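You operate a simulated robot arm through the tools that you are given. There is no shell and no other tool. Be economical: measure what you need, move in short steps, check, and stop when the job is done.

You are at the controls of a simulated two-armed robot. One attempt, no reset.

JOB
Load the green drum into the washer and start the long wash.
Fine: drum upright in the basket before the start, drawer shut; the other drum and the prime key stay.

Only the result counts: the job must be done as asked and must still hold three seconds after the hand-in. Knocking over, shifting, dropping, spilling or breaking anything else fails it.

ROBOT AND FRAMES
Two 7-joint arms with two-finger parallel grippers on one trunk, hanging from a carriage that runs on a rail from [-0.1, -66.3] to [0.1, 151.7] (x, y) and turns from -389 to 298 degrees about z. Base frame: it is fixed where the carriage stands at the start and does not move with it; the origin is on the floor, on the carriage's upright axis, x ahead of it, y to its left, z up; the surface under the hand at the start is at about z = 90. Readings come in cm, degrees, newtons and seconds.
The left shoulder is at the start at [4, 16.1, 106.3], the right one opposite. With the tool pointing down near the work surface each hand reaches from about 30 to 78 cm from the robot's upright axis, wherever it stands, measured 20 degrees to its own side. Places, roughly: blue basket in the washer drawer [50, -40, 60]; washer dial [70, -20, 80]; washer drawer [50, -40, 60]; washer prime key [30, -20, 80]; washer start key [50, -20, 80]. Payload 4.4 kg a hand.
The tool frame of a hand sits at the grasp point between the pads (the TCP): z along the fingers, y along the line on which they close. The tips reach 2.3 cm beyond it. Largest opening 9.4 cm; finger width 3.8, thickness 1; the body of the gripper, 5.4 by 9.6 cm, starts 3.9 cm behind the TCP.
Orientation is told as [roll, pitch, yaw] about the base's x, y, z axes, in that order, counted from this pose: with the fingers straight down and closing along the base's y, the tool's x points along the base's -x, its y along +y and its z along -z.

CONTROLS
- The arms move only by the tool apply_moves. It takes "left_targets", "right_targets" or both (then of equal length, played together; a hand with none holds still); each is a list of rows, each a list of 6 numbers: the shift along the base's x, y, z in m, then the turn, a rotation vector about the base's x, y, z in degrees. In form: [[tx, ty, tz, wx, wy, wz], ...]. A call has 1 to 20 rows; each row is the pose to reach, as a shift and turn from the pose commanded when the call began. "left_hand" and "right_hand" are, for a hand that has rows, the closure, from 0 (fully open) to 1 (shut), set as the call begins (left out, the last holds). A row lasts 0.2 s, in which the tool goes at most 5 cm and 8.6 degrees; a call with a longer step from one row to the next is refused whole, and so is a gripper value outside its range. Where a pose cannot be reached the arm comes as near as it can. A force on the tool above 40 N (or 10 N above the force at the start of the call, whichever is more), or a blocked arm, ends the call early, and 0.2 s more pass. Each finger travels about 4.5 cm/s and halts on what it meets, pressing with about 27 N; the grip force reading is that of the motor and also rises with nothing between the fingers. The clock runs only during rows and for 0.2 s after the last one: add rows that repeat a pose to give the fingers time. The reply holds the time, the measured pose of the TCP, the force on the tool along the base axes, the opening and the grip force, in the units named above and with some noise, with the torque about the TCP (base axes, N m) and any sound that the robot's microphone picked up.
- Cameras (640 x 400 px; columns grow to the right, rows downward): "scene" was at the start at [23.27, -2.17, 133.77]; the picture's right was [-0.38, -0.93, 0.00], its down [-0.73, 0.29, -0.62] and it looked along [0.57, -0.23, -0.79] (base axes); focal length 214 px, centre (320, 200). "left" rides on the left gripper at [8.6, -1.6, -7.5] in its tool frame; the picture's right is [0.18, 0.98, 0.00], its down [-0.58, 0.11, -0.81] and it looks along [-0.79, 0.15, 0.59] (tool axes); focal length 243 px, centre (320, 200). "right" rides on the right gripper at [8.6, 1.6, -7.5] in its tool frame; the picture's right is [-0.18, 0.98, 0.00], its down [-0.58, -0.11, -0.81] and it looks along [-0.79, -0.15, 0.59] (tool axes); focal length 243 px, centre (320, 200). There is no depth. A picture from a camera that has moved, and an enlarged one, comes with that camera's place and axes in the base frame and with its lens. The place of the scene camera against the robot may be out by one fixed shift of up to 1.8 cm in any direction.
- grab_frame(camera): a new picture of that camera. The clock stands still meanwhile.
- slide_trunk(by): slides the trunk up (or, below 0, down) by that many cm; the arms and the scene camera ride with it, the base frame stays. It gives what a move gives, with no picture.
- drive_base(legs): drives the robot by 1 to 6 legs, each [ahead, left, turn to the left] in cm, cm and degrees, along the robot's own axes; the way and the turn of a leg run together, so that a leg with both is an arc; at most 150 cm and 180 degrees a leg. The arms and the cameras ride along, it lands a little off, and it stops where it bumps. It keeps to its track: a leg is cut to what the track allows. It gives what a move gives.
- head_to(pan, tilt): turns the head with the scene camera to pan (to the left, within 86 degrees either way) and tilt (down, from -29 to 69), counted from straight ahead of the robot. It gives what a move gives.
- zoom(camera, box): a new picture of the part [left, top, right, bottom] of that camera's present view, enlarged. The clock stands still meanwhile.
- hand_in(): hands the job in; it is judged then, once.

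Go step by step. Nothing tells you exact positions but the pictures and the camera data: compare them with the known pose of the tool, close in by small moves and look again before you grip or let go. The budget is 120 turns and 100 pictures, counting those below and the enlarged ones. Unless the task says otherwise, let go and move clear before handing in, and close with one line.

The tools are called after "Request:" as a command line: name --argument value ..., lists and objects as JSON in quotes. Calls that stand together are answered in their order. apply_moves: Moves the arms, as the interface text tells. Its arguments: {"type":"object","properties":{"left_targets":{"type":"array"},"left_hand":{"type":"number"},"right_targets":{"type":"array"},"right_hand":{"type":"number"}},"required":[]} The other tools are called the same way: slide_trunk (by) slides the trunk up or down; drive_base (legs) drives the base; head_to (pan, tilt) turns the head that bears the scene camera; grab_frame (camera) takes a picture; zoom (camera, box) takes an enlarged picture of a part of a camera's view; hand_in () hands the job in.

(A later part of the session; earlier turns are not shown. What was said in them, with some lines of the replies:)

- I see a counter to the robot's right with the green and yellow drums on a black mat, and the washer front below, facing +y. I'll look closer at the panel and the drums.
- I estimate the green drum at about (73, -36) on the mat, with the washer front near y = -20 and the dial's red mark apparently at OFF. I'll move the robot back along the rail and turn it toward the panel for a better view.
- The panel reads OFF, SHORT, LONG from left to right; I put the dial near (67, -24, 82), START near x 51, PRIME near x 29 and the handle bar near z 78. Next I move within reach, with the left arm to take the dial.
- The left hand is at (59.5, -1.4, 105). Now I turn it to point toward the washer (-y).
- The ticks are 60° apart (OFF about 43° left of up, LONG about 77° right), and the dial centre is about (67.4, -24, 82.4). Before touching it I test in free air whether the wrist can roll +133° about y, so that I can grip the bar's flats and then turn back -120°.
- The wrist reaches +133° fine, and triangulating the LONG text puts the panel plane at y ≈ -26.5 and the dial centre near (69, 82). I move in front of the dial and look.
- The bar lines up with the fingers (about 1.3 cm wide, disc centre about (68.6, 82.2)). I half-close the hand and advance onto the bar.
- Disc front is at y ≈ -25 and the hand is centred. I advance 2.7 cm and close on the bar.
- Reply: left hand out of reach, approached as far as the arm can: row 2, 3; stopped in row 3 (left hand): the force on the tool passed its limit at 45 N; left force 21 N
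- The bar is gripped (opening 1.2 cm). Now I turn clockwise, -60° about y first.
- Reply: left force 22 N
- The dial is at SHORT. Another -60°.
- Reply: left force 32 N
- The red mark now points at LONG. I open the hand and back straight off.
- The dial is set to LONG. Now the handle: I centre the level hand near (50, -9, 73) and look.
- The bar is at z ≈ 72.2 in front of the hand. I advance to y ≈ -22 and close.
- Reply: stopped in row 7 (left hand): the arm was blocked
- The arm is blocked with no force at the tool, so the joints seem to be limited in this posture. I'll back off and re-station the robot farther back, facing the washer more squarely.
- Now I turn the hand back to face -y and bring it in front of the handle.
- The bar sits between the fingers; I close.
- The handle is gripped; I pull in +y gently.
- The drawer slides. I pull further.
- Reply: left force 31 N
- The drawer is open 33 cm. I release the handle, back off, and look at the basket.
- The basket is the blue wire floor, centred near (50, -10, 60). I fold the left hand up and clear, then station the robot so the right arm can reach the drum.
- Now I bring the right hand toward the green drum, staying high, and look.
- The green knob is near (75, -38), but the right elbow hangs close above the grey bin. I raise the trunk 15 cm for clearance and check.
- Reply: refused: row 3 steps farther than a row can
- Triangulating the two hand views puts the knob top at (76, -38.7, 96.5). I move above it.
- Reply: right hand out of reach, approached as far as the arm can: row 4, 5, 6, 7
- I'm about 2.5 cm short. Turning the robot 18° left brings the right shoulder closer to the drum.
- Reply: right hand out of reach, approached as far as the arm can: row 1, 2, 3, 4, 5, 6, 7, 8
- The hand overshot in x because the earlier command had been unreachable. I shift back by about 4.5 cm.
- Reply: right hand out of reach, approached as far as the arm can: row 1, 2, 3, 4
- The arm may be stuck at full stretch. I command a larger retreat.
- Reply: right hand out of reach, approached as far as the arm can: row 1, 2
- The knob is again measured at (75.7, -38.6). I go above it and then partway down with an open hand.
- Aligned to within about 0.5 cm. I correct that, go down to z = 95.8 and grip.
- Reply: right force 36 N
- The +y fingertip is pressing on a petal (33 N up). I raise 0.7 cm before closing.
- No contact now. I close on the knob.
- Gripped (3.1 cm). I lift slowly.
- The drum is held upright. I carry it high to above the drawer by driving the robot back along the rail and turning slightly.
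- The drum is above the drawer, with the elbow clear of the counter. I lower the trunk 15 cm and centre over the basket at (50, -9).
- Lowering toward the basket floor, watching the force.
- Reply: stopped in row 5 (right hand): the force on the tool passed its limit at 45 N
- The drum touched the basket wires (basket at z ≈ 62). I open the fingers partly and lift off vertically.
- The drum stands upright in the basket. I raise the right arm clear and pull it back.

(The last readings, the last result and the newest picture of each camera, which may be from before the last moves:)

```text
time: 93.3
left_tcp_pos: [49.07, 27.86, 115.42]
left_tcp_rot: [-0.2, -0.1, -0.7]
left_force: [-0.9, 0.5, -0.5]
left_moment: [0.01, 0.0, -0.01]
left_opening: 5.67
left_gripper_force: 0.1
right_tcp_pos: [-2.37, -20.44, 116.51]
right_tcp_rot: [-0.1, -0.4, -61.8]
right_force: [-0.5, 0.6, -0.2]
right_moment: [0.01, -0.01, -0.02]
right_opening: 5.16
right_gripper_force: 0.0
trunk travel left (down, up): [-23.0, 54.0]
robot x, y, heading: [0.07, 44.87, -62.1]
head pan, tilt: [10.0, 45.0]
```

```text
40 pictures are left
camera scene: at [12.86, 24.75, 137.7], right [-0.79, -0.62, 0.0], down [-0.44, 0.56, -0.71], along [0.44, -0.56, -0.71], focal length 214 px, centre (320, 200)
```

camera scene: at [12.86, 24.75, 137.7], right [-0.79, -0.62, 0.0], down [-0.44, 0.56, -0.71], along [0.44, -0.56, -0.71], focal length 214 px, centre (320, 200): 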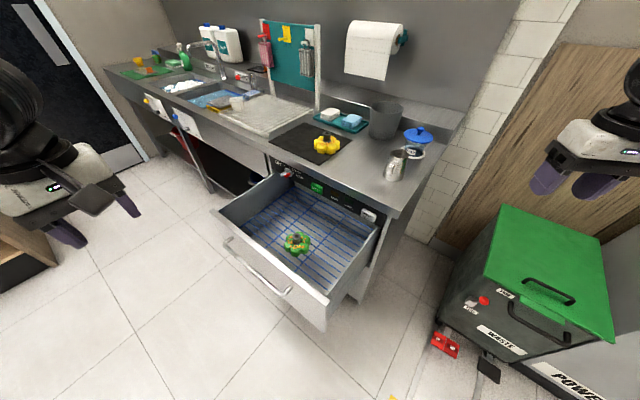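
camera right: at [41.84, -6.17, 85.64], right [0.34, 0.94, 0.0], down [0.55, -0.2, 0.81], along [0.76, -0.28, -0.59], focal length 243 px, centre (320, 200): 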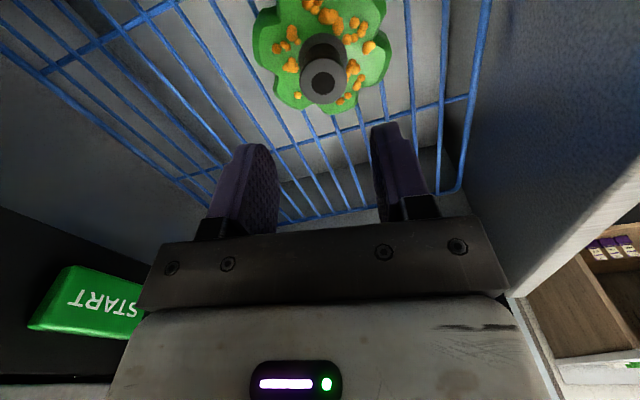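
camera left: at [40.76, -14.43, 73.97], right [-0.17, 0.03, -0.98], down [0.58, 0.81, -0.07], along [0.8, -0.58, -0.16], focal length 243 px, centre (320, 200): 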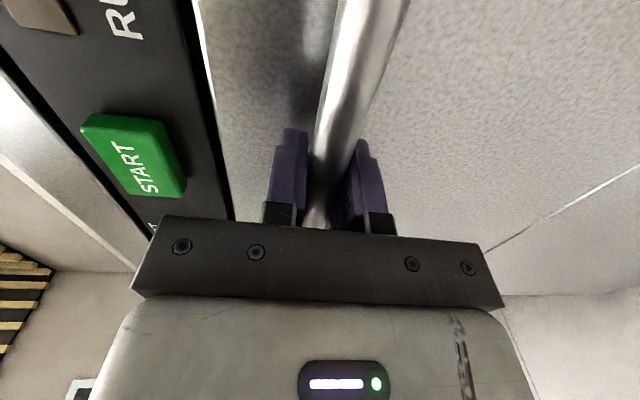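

All is in place. I return to the station used for opening the drawer and bring the left hand down level in front of the handle.

Request:
drive_base --legs '[[5.7, -3.0, 0]]'

Request:
slide_trunk --by -3

Request:
apply_moves --left_hand 0.4 --left_targets '[[0, 0.0, -0.03, -8, 0, 0], [0, 0, -0.06, -16, 0, 0], [0, 0, -0.1, -24, 0, 0], [0, 0, -0.14, -32, 0, 0], [0, 0, -0.18, -40, 0, 0], [0, 0, -0.22, -48, 0, 0], [0, 0, -0.26, -56, 0, 0], [0, 0, -0.3, -64, 0, 0], [0, 0, -0.34, -72, 0, 0], [0, 0, -0.37, -80, 0, 0], [0, 0, -0.4, -88, 0, 0], [0, 0, -0.4, -88, 0, 0]]'

Request:
grab_frame --camera "left"

```text
time: 94.3
left_tcp_pos: [49.17, 21.31, 115.49]
left_tcp_rot: [-0.2, -0.1, -0.6]
left_force: [-0.1, -0.3, 0.6]
left_moment: [0.06, -0.02, -0.01]
left_opening: 5.63
left_gripper_force: 0.0
right_tcp_pos: [-2.45, -27.03, 116.59]
right_tcp_rot: [-0.1, -0.4, -61.9]
right_force: [0.3, -0.9, 0.0]
right_moment: [0.04, -0.01, 0.01]
right_opening: 5.16
right_gripper_force: 0.0
trunk travel left (down, up): [-23.0, 54.0]
robot x, y, heading: [0.11, 38.17, -61.9]
head pan, tilt: [10.0, 45.0]
```

```text
time: 95.1
left_tcp_pos: [49.23, 21.39, 112.45]
left_tcp_rot: [-0.2, -0.1, -0.5]
left_force: [-0.2, 0.2, -1.2]
left_moment: [-0.02, 0.03, 0.0]
left_opening: 5.63
left_gripper_force: 0.1
right_tcp_pos: [-2.3, -26.96, 113.45]
right_tcp_rot: [-0.1, -0.4, -61.8]
right_force: [-1.0, 0.0, 0.8]
right_moment: [-0.01, 0.01, -0.01]
right_opening: 5.17
right_gripper_force: 0.0
trunk travel left (down, up): [-20.0, 57.0]
robot x, y, heading: [0.39, 38.47, -62.1]
head pan, tilt: [10.0, 45.0]
```

```text
time: 97.7
left_tcp_pos: [53.27, 28.58, 83.11]
left_tcp_rot: [-81.5, -1.2, 0.2]
left_force: [0.3, 0.3, 0.1]
left_moment: [0.01, 0.01, -0.05]
left_opening: 5.64
left_gripper_force: 0.1
left hand out of reach, approached as far as the arm can: row 8, 9, 10, 11, 12
right_tcp_pos: [-2.51, -26.75, 113.38]
right_tcp_rot: [-0.1, -0.3, -61.8]
right_force: [0.1, 0.4, 0.2]
right_moment: [-0.01, 0.0, 0.0]
right_opening: 5.16
right_gripper_force: 0.1
trunk travel left (down, up): [-20.0, 57.0]
robot x, y, heading: [0.16, 38.14, -61.8]
head pan, tilt: [10.0, 45.0]
```

```text
39 pictures are left
camera left: at [44.49, 35.65, 85.68], right [-0.17, 0.15, -0.98], down [0.58, 0.82, 0.02], along [0.8, -0.56, -0.22], focal length 243 px, centre (320, 200)
```

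left: 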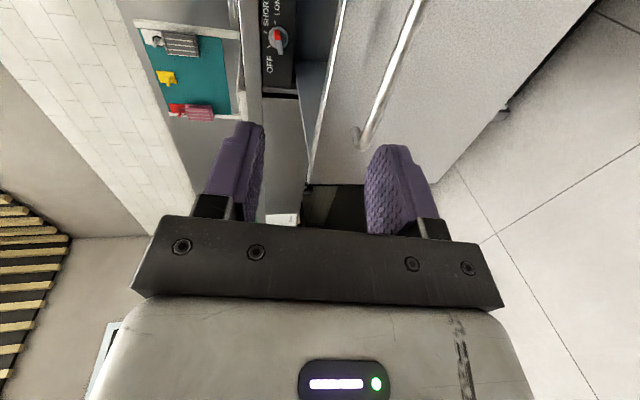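

The arm is too folded here; I drive back 15 cm for room and re-aim.

Request:
drive_base --legs '[[-13.2, 7.0, 0]]'

Request:
apply_moves --left_targets '[[0, -0.02, 0, 0, 0, 0], [0, -0.04, 0, 0, 0, 0], [0, -0.06, 0, 0, 0, 0], [0, -0.06, 0, 0, 0, 0]]'

```text
time: 99.1
left_tcp_pos: [53.33, 43.64, 83.2]
left_tcp_rot: [-81.4, -1.2, 0.4]
left_force: [0.3, -0.2, -0.6]
left_moment: [0.02, 0.01, -0.01]
left_opening: 5.65
left_gripper_force: 0.1
right_tcp_pos: [-2.25, -11.61, 113.57]
right_tcp_rot: [-0.1, -0.3, -61.8]
right_force: [0.8, 0.6, -0.5]
right_moment: [0.01, -0.03, 0.0]
right_opening: 5.17
right_gripper_force: 0.0
trunk travel left (down, up): [-20.0, 57.0]
robot x, y, heading: [0.29, 53.73, -61.9]
head pan, tilt: [10.0, 45.0]
```

```text
time: 100.1
left_tcp_pos: [53.37, 37.78, 83.21]
left_tcp_rot: [-81.6, -1.1, 0.3]
left_force: [0.0, 0.3, 0.1]
left_moment: [0.01, 0.01, -0.01]
left_opening: 5.67
left_gripper_force: 0.1
left hand out of reach, approached as far as the arm can: row 1, 2, 3
right_tcp_pos: [-2.24, -11.62, 113.47]
right_tcp_rot: [-0.2, -0.4, -61.8]
right_force: [-0.1, -0.2, 0.1]
right_moment: [0.01, -0.02, 0.0]
right_opening: 5.17
right_gripper_force: 0.1
trunk travel left (down, up): [-20.0, 57.0]
robot x, y, heading: [-0.36, 53.26, -61.7]
head pan, tilt: [10.0, 45.0]
```

Request:
apply_moves --left_targets '[[-0.01, -0.03, -0.02, -2, 0, 0], [-0.02, -0.06, -0.04, -4, 0, 0], [-0.03, -0.09, -0.06, -6, 0, 0], [-0.04, -0.12, -0.08, -6.5, 0, 0], [-0.04, -0.14, -0.1, -6.5, 0, 0], [-0.04, -0.15, -0.11, -6.5, 0, 0], [-0.04, -0.15, -0.11, -6.5, 0, 0]]'

Request:
grab_frame --camera "left"

```text
time: 101.7
left_tcp_pos: [49.55, 22.68, 72.09]
left_tcp_rot: [-88.0, -1.2, 0.5]
left_force: [0.6, -0.2, 0.2]
left_moment: [-0.02, -0.04, 0.0]
left_opening: 5.65
left_gripper_force: 0.0
right_tcp_pos: [-2.33, -11.56, 113.54]
right_tcp_rot: [-0.1, -0.3, -61.8]
right_force: [-0.1, -0.1, 0.4]
right_moment: [0.01, 0.02, 0.0]
right_opening: 5.16
right_gripper_force: 0.1
trunk travel left (down, up): [-20.0, 57.0]
robot x, y, heading: [0.16, 53.14, -62.0]
head pan, tilt: [10.0, 45.0]
```

```text
38 pictures are left
camera left: at [40.62, 30.01, 73.83], right [-0.16, 0.03, -0.99], down [0.58, 0.81, -0.07], along [0.8, -0.58, -0.15], focal length 243 px, centre (320, 200)
```

left: 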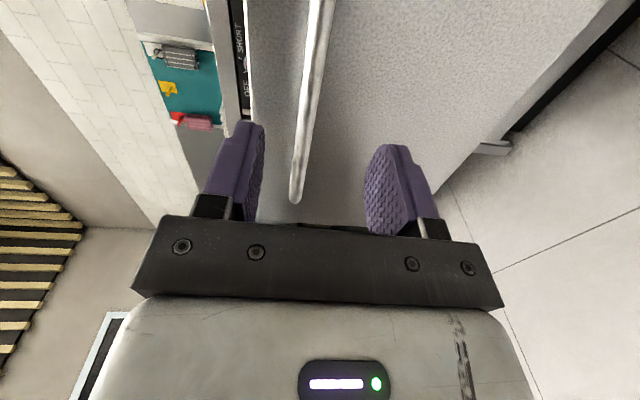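

Request:
drive_base --legs '[[5.3, -2.8, 0]]'

Request:
apply_moves --left_targets '[[0, -0.02, 0.002, 0, 0, 0], [0, -0.04, 0.002, 0, 0, 0], [0, -0.055, 0.002, 0, 0, 0], [0, -0.055, 0.002, 0, 0, 0]]'

Request:
grab_frame --camera "left"

```text
time: 102.7
left_tcp_pos: [49.32, 16.64, 72.0]
left_tcp_rot: [-88.0, -1.3, 0.5]
left_force: [-0.4, -0.4, 0.0]
left_moment: [0.01, 0.02, 0.02]
left_opening: 5.63
left_gripper_force: 0.0
right_tcp_pos: [-2.22, -17.6, 113.58]
right_tcp_rot: [0.0, -0.3, -61.8]
right_force: [-0.7, 0.6, 0.0]
right_moment: [0.02, -0.01, 0.0]
right_opening: 5.19
right_gripper_force: 0.1
trunk travel left (down, up): [-20.0, 57.0]
robot x, y, heading: [0.17, 47.13, -61.9]
head pan, tilt: [10.0, 45.0]
```

```text
time: 103.7
left_tcp_pos: [49.52, 11.18, 72.36]
left_tcp_rot: [-87.9, -1.3, 0.7]
left_force: [-0.3, -0.1, 0.2]
left_moment: [-0.01, -0.01, -0.02]
left_opening: 5.65
left_gripper_force: 0.1
right_tcp_pos: [-2.13, -17.65, 113.54]
right_tcp_rot: [-0.2, -0.2, -61.7]
right_force: [-0.2, -0.3, 0.6]
right_moment: [0.03, 0.0, -0.02]
right_opening: 5.17
right_gripper_force: 0.1
trunk travel left (down, up): [-20.0, 57.0]
robot x, y, heading: [0.15, 47.48, -61.9]
head pan, tilt: [10.0, 45.0]
```

```text
37 pictures are left
camera left: at [40.78, 18.61, 74.0], right [-0.16, 0.03, -0.99], down [0.58, 0.82, -0.07], along [0.8, -0.58, -0.15], focal length 243 px, centre (320, 200)
```

left: 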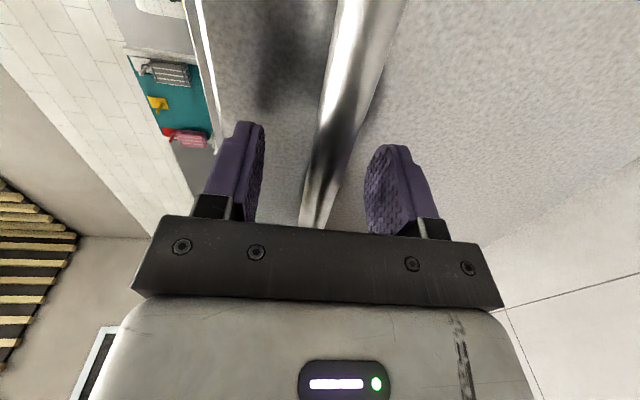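

Grip the bar and push the drawer in gently.

Request:
apply_moves --left_hand 1 --left_targets '[[0, 0, 0, 0, 0, 0], [0, 0, 0, 0, 0, 0], [0, 0, 0, 0, 0, 0], [0, 0, 0, 0, 0, 0], [0, 0, 0, 0, 0, 0], [0, 0, 0, 0, 0, 0]]'

Request:
apply_moves --left_targets '[[0, -0.008, 0, 0, 0, 0], [0, -0.018, 0, 0, 0, 0], [0, -0.03, 0, 0, 0, 0], [0, -0.042, 0, 0, 0, 0], [0, -0.054, 0, 0, 0, 0], [0, -0.066, 0, 0, 0, 0], [0, -0.078, 0, 0, 0, 0], [0, -0.09, 0, 0, 0, 0], [0, -0.102, 0, 0, 0, 0], [0, -0.114, 0, 0, 0, 0], [0, -0.126, 0, 0, 0, 0], [0, -0.138, 0, 0, 0, 0], [0, -0.15, 0, 0, 0, 0], [0, -0.158, 0, 0, 0, 0], [0, -0.164, 0, 0, 0, 0], [0, -0.166, 0, 0, 0, 0]]'

Request:
grab_frame --camera "scene"

```text
time: 105.0
left_tcp_pos: [49.48, 11.29, 72.23]
left_tcp_rot: [-87.9, -1.1, 0.6]
left_force: [3.6, -2.9, -10.9]
left_moment: [-0.01, 1.85, 0.04]
left_opening: 1.63
left_gripper_force: 44.5
right_tcp_pos: [-2.25, -17.47, 113.4]
right_tcp_rot: [-0.1, -0.3, -61.8]
right_force: [-0.7, -0.7, -0.7]
right_moment: [0.03, 0.03, 0.0]
right_opening: 5.13
right_gripper_force: 0.0
trunk travel left (down, up): [-20.0, 57.0]
robot x, y, heading: [0.32, 47.44, -61.6]
head pan, tilt: [10.0, 45.0]
```

```text
time: 108.5
left_tcp_pos: [49.38, -5.01, 72.2]
left_tcp_rot: [-87.8, -1.2, 0.5]
left_force: [11.2, 1.3, -21.2]
left_moment: [0.0, 1.75, -0.06]
left_opening: 1.61
left_gripper_force: 44.6
right_tcp_pos: [-2.08, -17.33, 113.36]
right_tcp_rot: [0.1, -0.4, -61.7]
right_force: [0.1, -0.2, -0.3]
right_moment: [-0.02, -0.02, 0.01]
right_opening: 5.18
right_gripper_force: 0.1
trunk travel left (down, up): [-20.0, 57.0]
robot x, y, heading: [0.13, 47.55, -61.7]
head pan, tilt: [10.0, 45.0]
```

```text
36 pictures are left
camera scene: at [12.99, 27.8, 134.67], right [-0.79, -0.62, 0.0], down [-0.44, 0.56, -0.71], along [0.44, -0.55, -0.71], focal length 214 px, centre (320, 200)
```

scene: 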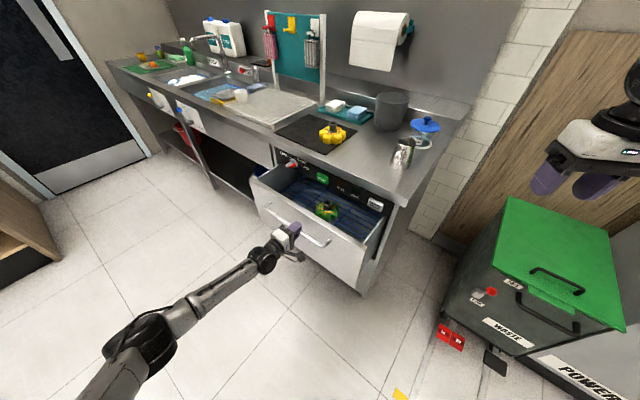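

The drum stays upright. I push the remaining distance, more slowly at the end.

Request:
apply_moves --left_targets '[[0, -0.006, 0, 0, 0, 0], [0, -0.016, 0, 0, 0, 0], [0, -0.028, 0, 0, 0, 0], [0, -0.04, 0, 0, 0, 0], [0, -0.052, 0, 0, 0, 0], [0, -0.064, 0, 0, 0, 0], [0, -0.076, 0, 0, 0, 0], [0, -0.088, 0, 0, 0, 0], [0, -0.1, 0, 0, 0, 0], [0, -0.112, 0, 0, 0, 0], [0, -0.124, 0, 0, 0, 0], [0, -0.134, 0, 0, 0, 0], [0, -0.144, 0, 0, 0, 0], [0, -0.152, 0, 0, 0, 0], [0, -0.158, 0, 0, 0, 0], [0, -0.164, 0, 0, 0, 0], [0, -0.168, 0, 0, 0, 0], [0, -0.172, 0, 0, 0, 0], [0, -0.172, 0, 0, 0, 0]]'

Request:
grab_frame --camera "scene"

Request:
grab_frame --camera "left"

```text
time: 111.0
left_tcp_pos: [49.51, -16.54, 72.17]
left_tcp_rot: [-87.0, -1.1, 0.8]
left_force: [4.0, 2.8, -10.3]
left_moment: [-0.11, 1.9, -1.14]
left_opening: 1.6
left_gripper_force: 44.8
left hand out of reach, approached as far as the arm can: row 11, 12
right_tcp_pos: [-2.09, -17.54, 113.51]
right_tcp_rot: [0.0, -0.3, -61.7]
right_force: [0.1, -0.4, 0.3]
right_moment: [-0.03, -0.03, 0.01]
right_opening: 5.17
right_gripper_force: 0.1
trunk travel left (down, up): [-20.0, 57.0]
robot x, y, heading: [-0.13, 47.63, -61.6]
head pan, tilt: [10.0, 45.0]
stopped in row 12 (left hand): the force on the tool passed its limit at 47 N (the readings are from after the stop); the commanded pose is now the measured one
```

```text
35 pictures are left
camera scene: at [12.92, 27.69, 134.73], right [-0.79, -0.62, 0.0], down [-0.44, 0.56, -0.71], along [0.44, -0.56, -0.71], focal length 214 px, centre (320, 200)
```

scene: 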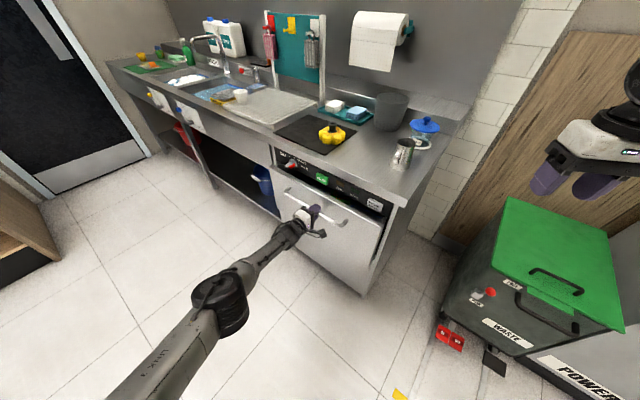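

```text
34 pictures are left
camera left: at [40.63, -9.33, 74.07], right [-0.17, 0.05, -0.98], down [0.57, 0.82, -0.06], along [0.8, -0.57, -0.17], focal length 243 px, centre (320, 200)
```

left: 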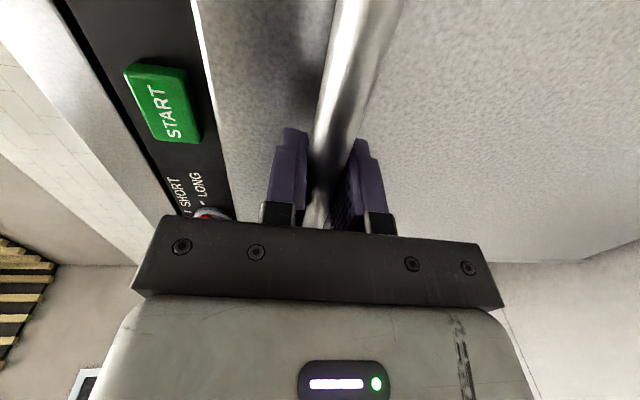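

The arm is at the end of its reach with about 5 cm to go. I release, back off, drive nearer and grip again.

Request:
apply_moves --left_hand 0.45 --left_targets '[[0, 0, 0, 0, 0, 0], [0, 0, 0, 0, 0, 0], [0, 0, 0, 0, 0, 0], [0, 0.03, 0, 0, 0, 0], [0, 0.06, 0, 0, 0, 0], [0, 0.1, 0, 0, 0, 0], [0, 0.1, 0, 0, 0, 0]]'

Request:
drive_base --legs '[[7.9, -4.2, 0]]'

Request:
grab_frame --camera "left"

```text
time: 112.6
left_tcp_pos: [49.43, -7.31, 72.62]
left_tcp_rot: [-87.3, -1.2, 0.8]
left_force: [-0.9, 0.5, 0.2]
left_moment: [0.01, 0.01, 0.01]
left_opening: 5.18
left_gripper_force: 0.0
right_tcp_pos: [-2.22, -17.59, 113.57]
right_tcp_rot: [-0.1, -0.4, -61.7]
right_force: [0.3, -0.3, -0.1]
right_moment: [0.0, -0.01, 0.02]
right_opening: 5.17
right_gripper_force: 0.1
trunk travel left (down, up): [-20.0, 57.0]
robot x, y, heading: [-0.01, 47.26, -61.8]
head pan, tilt: [10.0, 45.0]
```

```text
time: 113.7
left_tcp_pos: [49.51, -15.87, 72.57]
left_tcp_rot: [-87.2, -1.2, 1.0]
left_force: [-0.9, -0.2, -0.2]
left_moment: [-0.01, 0.02, 0.02]
left_opening: 5.18
left_gripper_force: 0.1
right_tcp_pos: [-2.02, -26.43, 113.51]
right_tcp_rot: [-0.1, -0.3, -61.7]
right_force: [-0.8, 0.1, 0.2]
right_moment: [0.03, 0.0, 0.03]
right_opening: 5.17
right_gripper_force: 0.1
trunk travel left (down, up): [-20.0, 57.0]
robot x, y, heading: [-0.08, 38.74, -61.7]
head pan, tilt: [10.0, 45.0]
```

```text
33 pictures are left
camera left: at [40.73, -8.49, 74.37], right [-0.16, 0.04, -0.99], down [0.57, 0.82, -0.06], along [0.81, -0.57, -0.16], focal length 243 px, centre (320, 200)
```

left: 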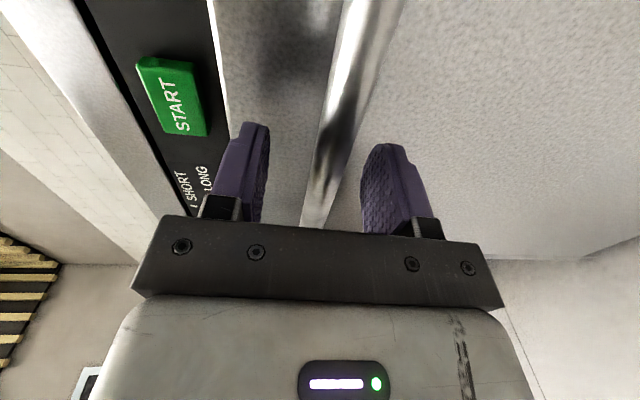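

Request:
apply_moves --left_hand 1 --left_targets '[[0, -0.006, -0.003, 0, 0, 0], [0, -0.006, -0.003, 0, 0, 0], [0, -0.006, -0.003, 0, 0, 0], [0, -0.006, -0.003, 0, 0, 0], [0, -0.006, -0.003, 0, 0, 0], [0, -0.006, -0.003, 0, 0, 0]]'

Request:
apply_moves --left_targets '[[0, -0.006, 0, 0, 0, 0], [0, -0.014, 0, 0, 0, 0], [0, -0.022, 0, 0, 0, 0], [0, -0.03, 0, 0, 0, 0], [0, -0.038, 0, 0, 0, 0], [0, -0.044, 0, 0, 0, 0], [0, -0.05, 0, 0, 0, 0], [0, -0.056, 0, 0, 0, 0], [0, -0.06, 0, 0, 0, 0], [0, -0.062, 0, 0, 0, 0]]'

Request:
grab_frame --camera "left"

Request:
zoom --camera "scene" --box '[240, 120, 440, 300]'

```text
time: 115.1
left_tcp_pos: [49.67, -16.32, 72.27]
left_tcp_rot: [-87.2, -1.1, 0.9]
left_force: [0.5, 3.0, 2.2]
left_moment: [-0.01, 1.87, 0.5]
left_opening: 1.61
left_gripper_force: 45.7
right_tcp_pos: [-2.15, -26.42, 113.48]
right_tcp_rot: [0.0, -0.3, -61.7]
right_force: [-0.3, 0.3, 0.3]
right_moment: [0.01, -0.01, -0.01]
right_opening: 5.16
right_gripper_force: 0.0
trunk travel left (down, up): [-20.0, 57.0]
robot x, y, heading: [-0.07, 38.62, -61.7]
head pan, tilt: [10.0, 45.0]
```

```text
time: 117.3
left_tcp_pos: [49.73, -22.18, 72.21]
left_tcp_rot: [-87.2, -1.3, 1.0]
left_force: [-2.4, 30.9, 23.0]
left_moment: [0.06, 1.71, -0.08]
left_opening: 1.67
left_gripper_force: 45.1
right_tcp_pos: [-1.97, -25.98, 113.23]
right_tcp_rot: [0.2, -0.2, -61.6]
right_force: [-0.7, 0.1, 0.0]
right_moment: [0.05, -0.01, -0.01]
right_opening: 5.16
right_gripper_force: 0.1
trunk travel left (down, up): [-20.0, 57.0]
robot x, y, heading: [0.31, 38.56, -61.8]
head pan, tilt: [10.0, 45.0]
```

```text
32 pictures are left
camera left: at [40.9, -14.79, 73.99], right [-0.16, 0.05, -0.99], down [0.57, 0.82, -0.06], along [0.81, -0.57, -0.16], focal length 243 px, centre (320, 200)
```

left: 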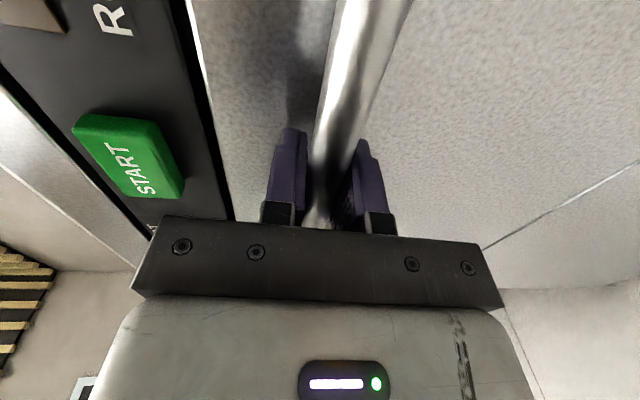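

```text
2.22 times, centred on (340, 210) of scene
camera zoom: at [13.02, 19.25, 134.65], right [-0.78, -0.62, 0.0], down [-0.44, 0.56, -0.71], along [0.44, -0.55, -0.71], focal length 477 px, centre (276, 178)
```

zoom: 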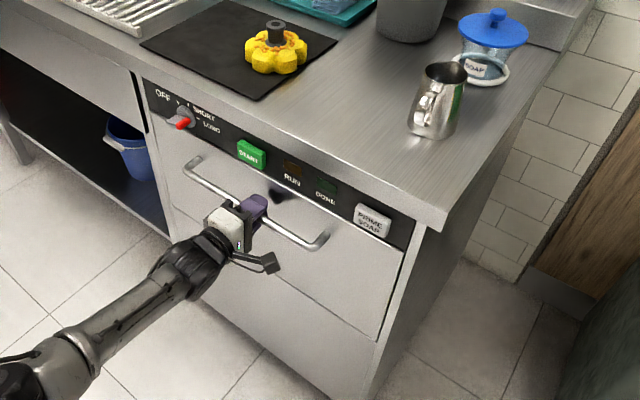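

The drawer is shut (firm stop at y -22.2). I release, back off, and line up the closed fingers with START at about (52.2, -25, 82.3).

Request:
apply_moves --left_hand 0.45 --left_targets '[[0, 0.002, 0, 0, 0, 0], [0, 0.003, 0, 0, 0, 0], [0, 0.003, 0, 0, 0, 0], [0, 0.003, 0, 0, 0, 0], [0, 0.03, 0, 0, 0, 0], [0, 0.06, 0, 0, 0, 0], [0, 0.1, 0, 0, 0, 0], [0, 0.1, 0, 0, 0, 0]]'

Request:
apply_moves --left_hand 1 --left_targets '[[0.01, 0, 0.03, 0, 0, 0], [0.02, 0, 0.06, 0, 0, 0], [0.025, 0, 0.1, -2.8, 0, -1], [0.025, 0, 0.1, -2.8, 0, -1], [0.025, 0, 0.1, -2.8, 0, -1]]'

Request:
grab_frame --camera "left"

Request:
zoom --camera "scene" --box '[240, 120, 440, 300]'

```text
time: 119.1
left_tcp_pos: [49.53, -12.97, 72.21]
left_tcp_rot: [-87.3, -1.4, 0.9]
left_force: [-0.4, -0.7, 0.1]
left_moment: [0.01, 0.02, 0.03]
left_opening: 5.16
left_gripper_force: 0.1
right_tcp_pos: [-2.08, -26.51, 113.54]
right_tcp_rot: [-0.2, -0.5, -61.6]
right_force: [0.8, -0.4, 0.4]
right_moment: [0.01, 0.01, -0.03]
right_opening: 5.15
right_gripper_force: 0.0
trunk travel left (down, up): [-20.0, 57.0]
robot x, y, heading: [0.05, 38.59, -61.9]
head pan, tilt: [10.0, 45.0]
```

```text
time: 120.3
left_tcp_pos: [51.96, -12.87, 82.14]
left_tcp_rot: [-90.0, -1.2, -0.2]
left_force: [-0.1, 0.2, -0.1]
left_moment: [0.01, 0.02, 0.01]
left_opening: 0.01
left_gripper_force: 27.2
right_tcp_pos: [-2.09, -26.32, 113.51]
right_tcp_rot: [0.0, -0.3, -61.6]
right_force: [0.0, 1.0, -0.2]
right_moment: [-0.01, 0.02, -0.02]
right_opening: 5.14
right_gripper_force: 0.1
trunk travel left (down, up): [-20.0, 57.0]
robot x, y, heading: [0.0, 38.65, -61.8]
head pan, tilt: [10.0, 45.0]
```

```text
30 pictures are left
camera left: at [43.17, -5.25, 83.63], right [-0.16, 0.0, -0.99], down [0.58, 0.81, -0.1], along [0.79, -0.59, -0.13], focal length 243 px, centre (320, 200)
```

left: 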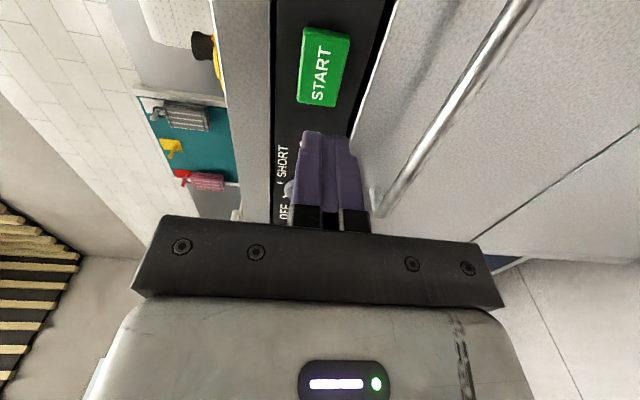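

```text
2.22 times, centred on (340, 210) of scene
camera zoom: at [12.97, 18.88, 134.7], right [-0.78, -0.62, 0.0], down [-0.44, 0.55, -0.71], along [0.44, -0.55, -0.71], focal length 477 px, centre (276, 178)
```

zoom: 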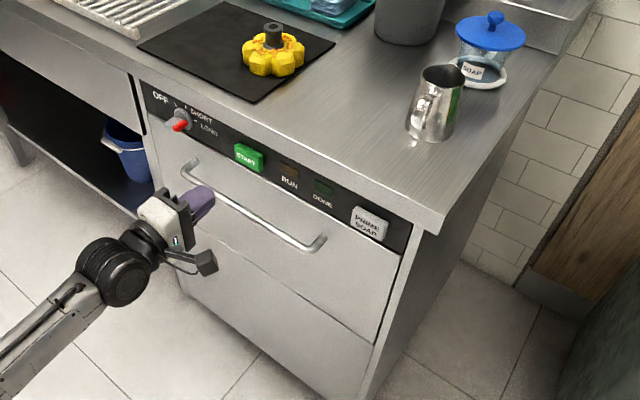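

START is straight ahead at (52.1, 82.0). A quick check of the dial before pressing.

Request:
zoom --camera "scene" --box '[275, 145, 345, 195]'

Request:
apply_moves --left_targets '[[0, -0.03, 0, 0, 0, 0], [0, -0.06, 0, 0, 0, 0], [0, -0.08, 0, 0, 0, 0], [0, -0.09, 0, 0, 0, 0], [0, -0.094, 0, 0, 0, 0]]'

```text
8.00 times, centred on (310, 170) of scene
camera zoom: at [12.97, 18.88, 134.7], right [-0.78, -0.62, 0.0], down [-0.44, 0.55, -0.71], along [0.44, -0.55, -0.71], focal length 1716 px, centre (400, 440)
```

zoom: 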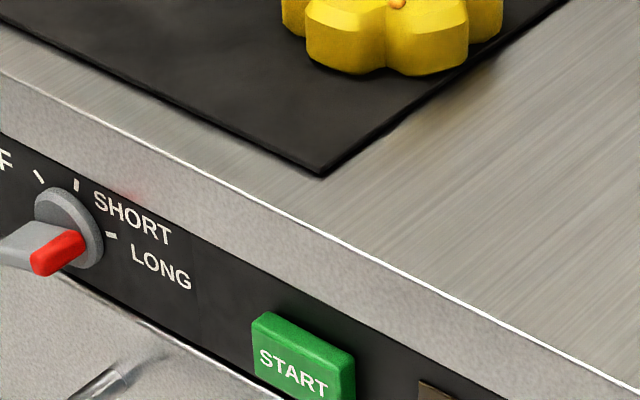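

```text
time: 121.5
left_tcp_pos: [51.93, -21.94, 82.33]
left_tcp_rot: [-90.1, -1.3, 0.0]
left_force: [0.4, -0.3, -0.9]
left_moment: [0.03, 0.0, -0.01]
left_opening: 0.0
left_gripper_force: 26.8
right_tcp_pos: [-2.22, -26.49, 113.5]
right_tcp_rot: [-0.1, -0.3, -61.5]
right_force: [0.4, -0.6, 0.7]
right_moment: [-0.02, 0.0, 0.01]
right_opening: 5.19
right_gripper_force: 0.1
trunk travel left (down, up): [-20.0, 57.0]
robot x, y, heading: [0.06, 38.81, -61.8]
head pan, tilt: [10.0, 45.0]
```

The dial is at LONG. Now I press slowly.

Request:
apply_moves --left_targets '[[0, -0.005, 0, 0, 0, 0], [0, -0.009, 0, 0, 0, 0], [0, -0.013, 0, 0, 0, 0], [0, -0.016, 0, 0, 0, 0], [0, -0.019, 0, 0, 0, 0], [0, -0.019, 0, 0, 0, 0]]'

Request:
zoom --camera "scene" --box '[270, 130, 410, 240]'

```text
time: 122.6
left_tcp_pos: [52.2, -22.9, 82.25]
left_tcp_rot: [-90.2, -1.2, 0.0]
left_force: [-7.8, 30.1, 7.1]
left_moment: [-0.16, -0.01, -0.22]
left_opening: 0.0
left_gripper_force: 27.1
right_tcp_pos: [-2.05, -25.8, 113.17]
right_tcp_rot: [0.0, 0.0, -61.5]
right_force: [0.4, -0.3, -0.3]
right_moment: [-0.01, 0.0, 0.04]
right_opening: 5.17
right_gripper_force: 0.1
trunk travel left (down, up): [-20.0, 57.0]
robot x, y, heading: [-0.02, 38.78, -61.9]
head pan, tilt: [10.0, 45.0]
heard: click
stopped in row 5 (left hand): the force on the tool passed its limit at 42 N (the readings are from after the stop); the commanded pose is now the measured one
```

```text
3.64 times, centred on (340, 185) of scene
camera zoom: at [12.91, 19.37, 134.6], right [-0.78, -0.62, 0.0], down [-0.44, 0.56, -0.7], along [0.44, -0.55, -0.71], focal length 780 px, centre (247, 254)
```

zoom: 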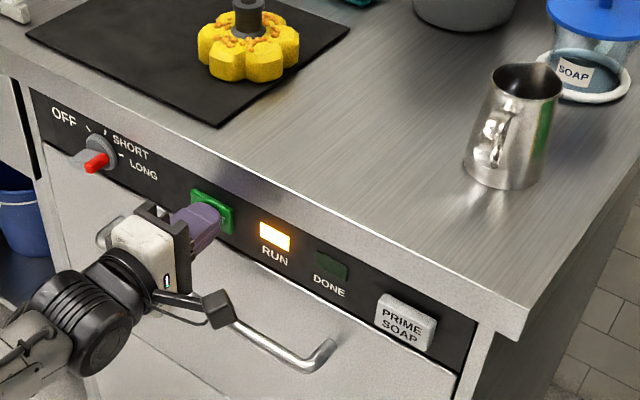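

A click sounded and the RUN lamp is lit. I back off and check that everything holds.

Request:
apply_moves --left_targets '[[0, 0.02, 0, 0, 0, 0], [0, 0.05, 0, 0, 0, 0], [0, 0.09, 0, 0, 0, 0], [0, 0.13, 0, 0, 0, 0], [0, 0.13, 0, 0, 0, 0]]'

Request:
zoom --camera "scene" --box '[260, 120, 440, 280]'

```text
time: 123.8
left_tcp_pos: [52.51, -10.46, 82.42]
left_tcp_rot: [-90.3, -1.4, 0.0]
left_force: [0.9, -0.1, -0.2]
left_moment: [0.02, -0.03, -0.03]
left_opening: 0.0
left_gripper_force: 27.1
right_tcp_pos: [-2.02, -26.44, 113.59]
right_tcp_rot: [-0.2, -0.4, -61.6]
right_force: [0.7, -0.1, 0.3]
right_moment: [0.0, -0.02, 0.0]
right_opening: 5.15
right_gripper_force: 0.2
trunk travel left (down, up): [-20.0, 57.0]
robot x, y, heading: [0.08, 38.67, -61.8]
head pan, tilt: [10.0, 45.0]
```

```text
2.50 times, centred on (350, 200) of scene
camera zoom: at [12.99, 18.85, 134.73], right [-0.78, -0.62, 0.0], down [-0.44, 0.55, -0.71], along [0.44, -0.56, -0.71], focal length 536 px, centre (245, 200)
```

zoom: 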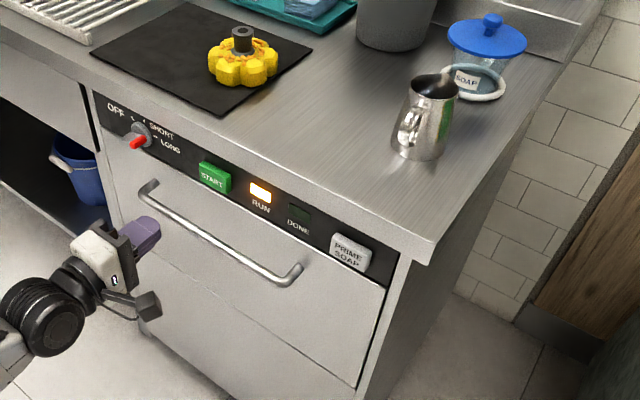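

RUN is lit, the dial is on LONG, the drawer is shut, and the yellow drum and PRIME key are untouched. I hand in.

Request:
hand_in

```text
The job is handed in.
```

The green drum is in the washer basket, where it was still upright with the drawer half closed. The drawer is shut, the dial is on LONG and the wash is started: START clicked and the RUN lamp is lit. The yellow drum and the prime key were not touched.
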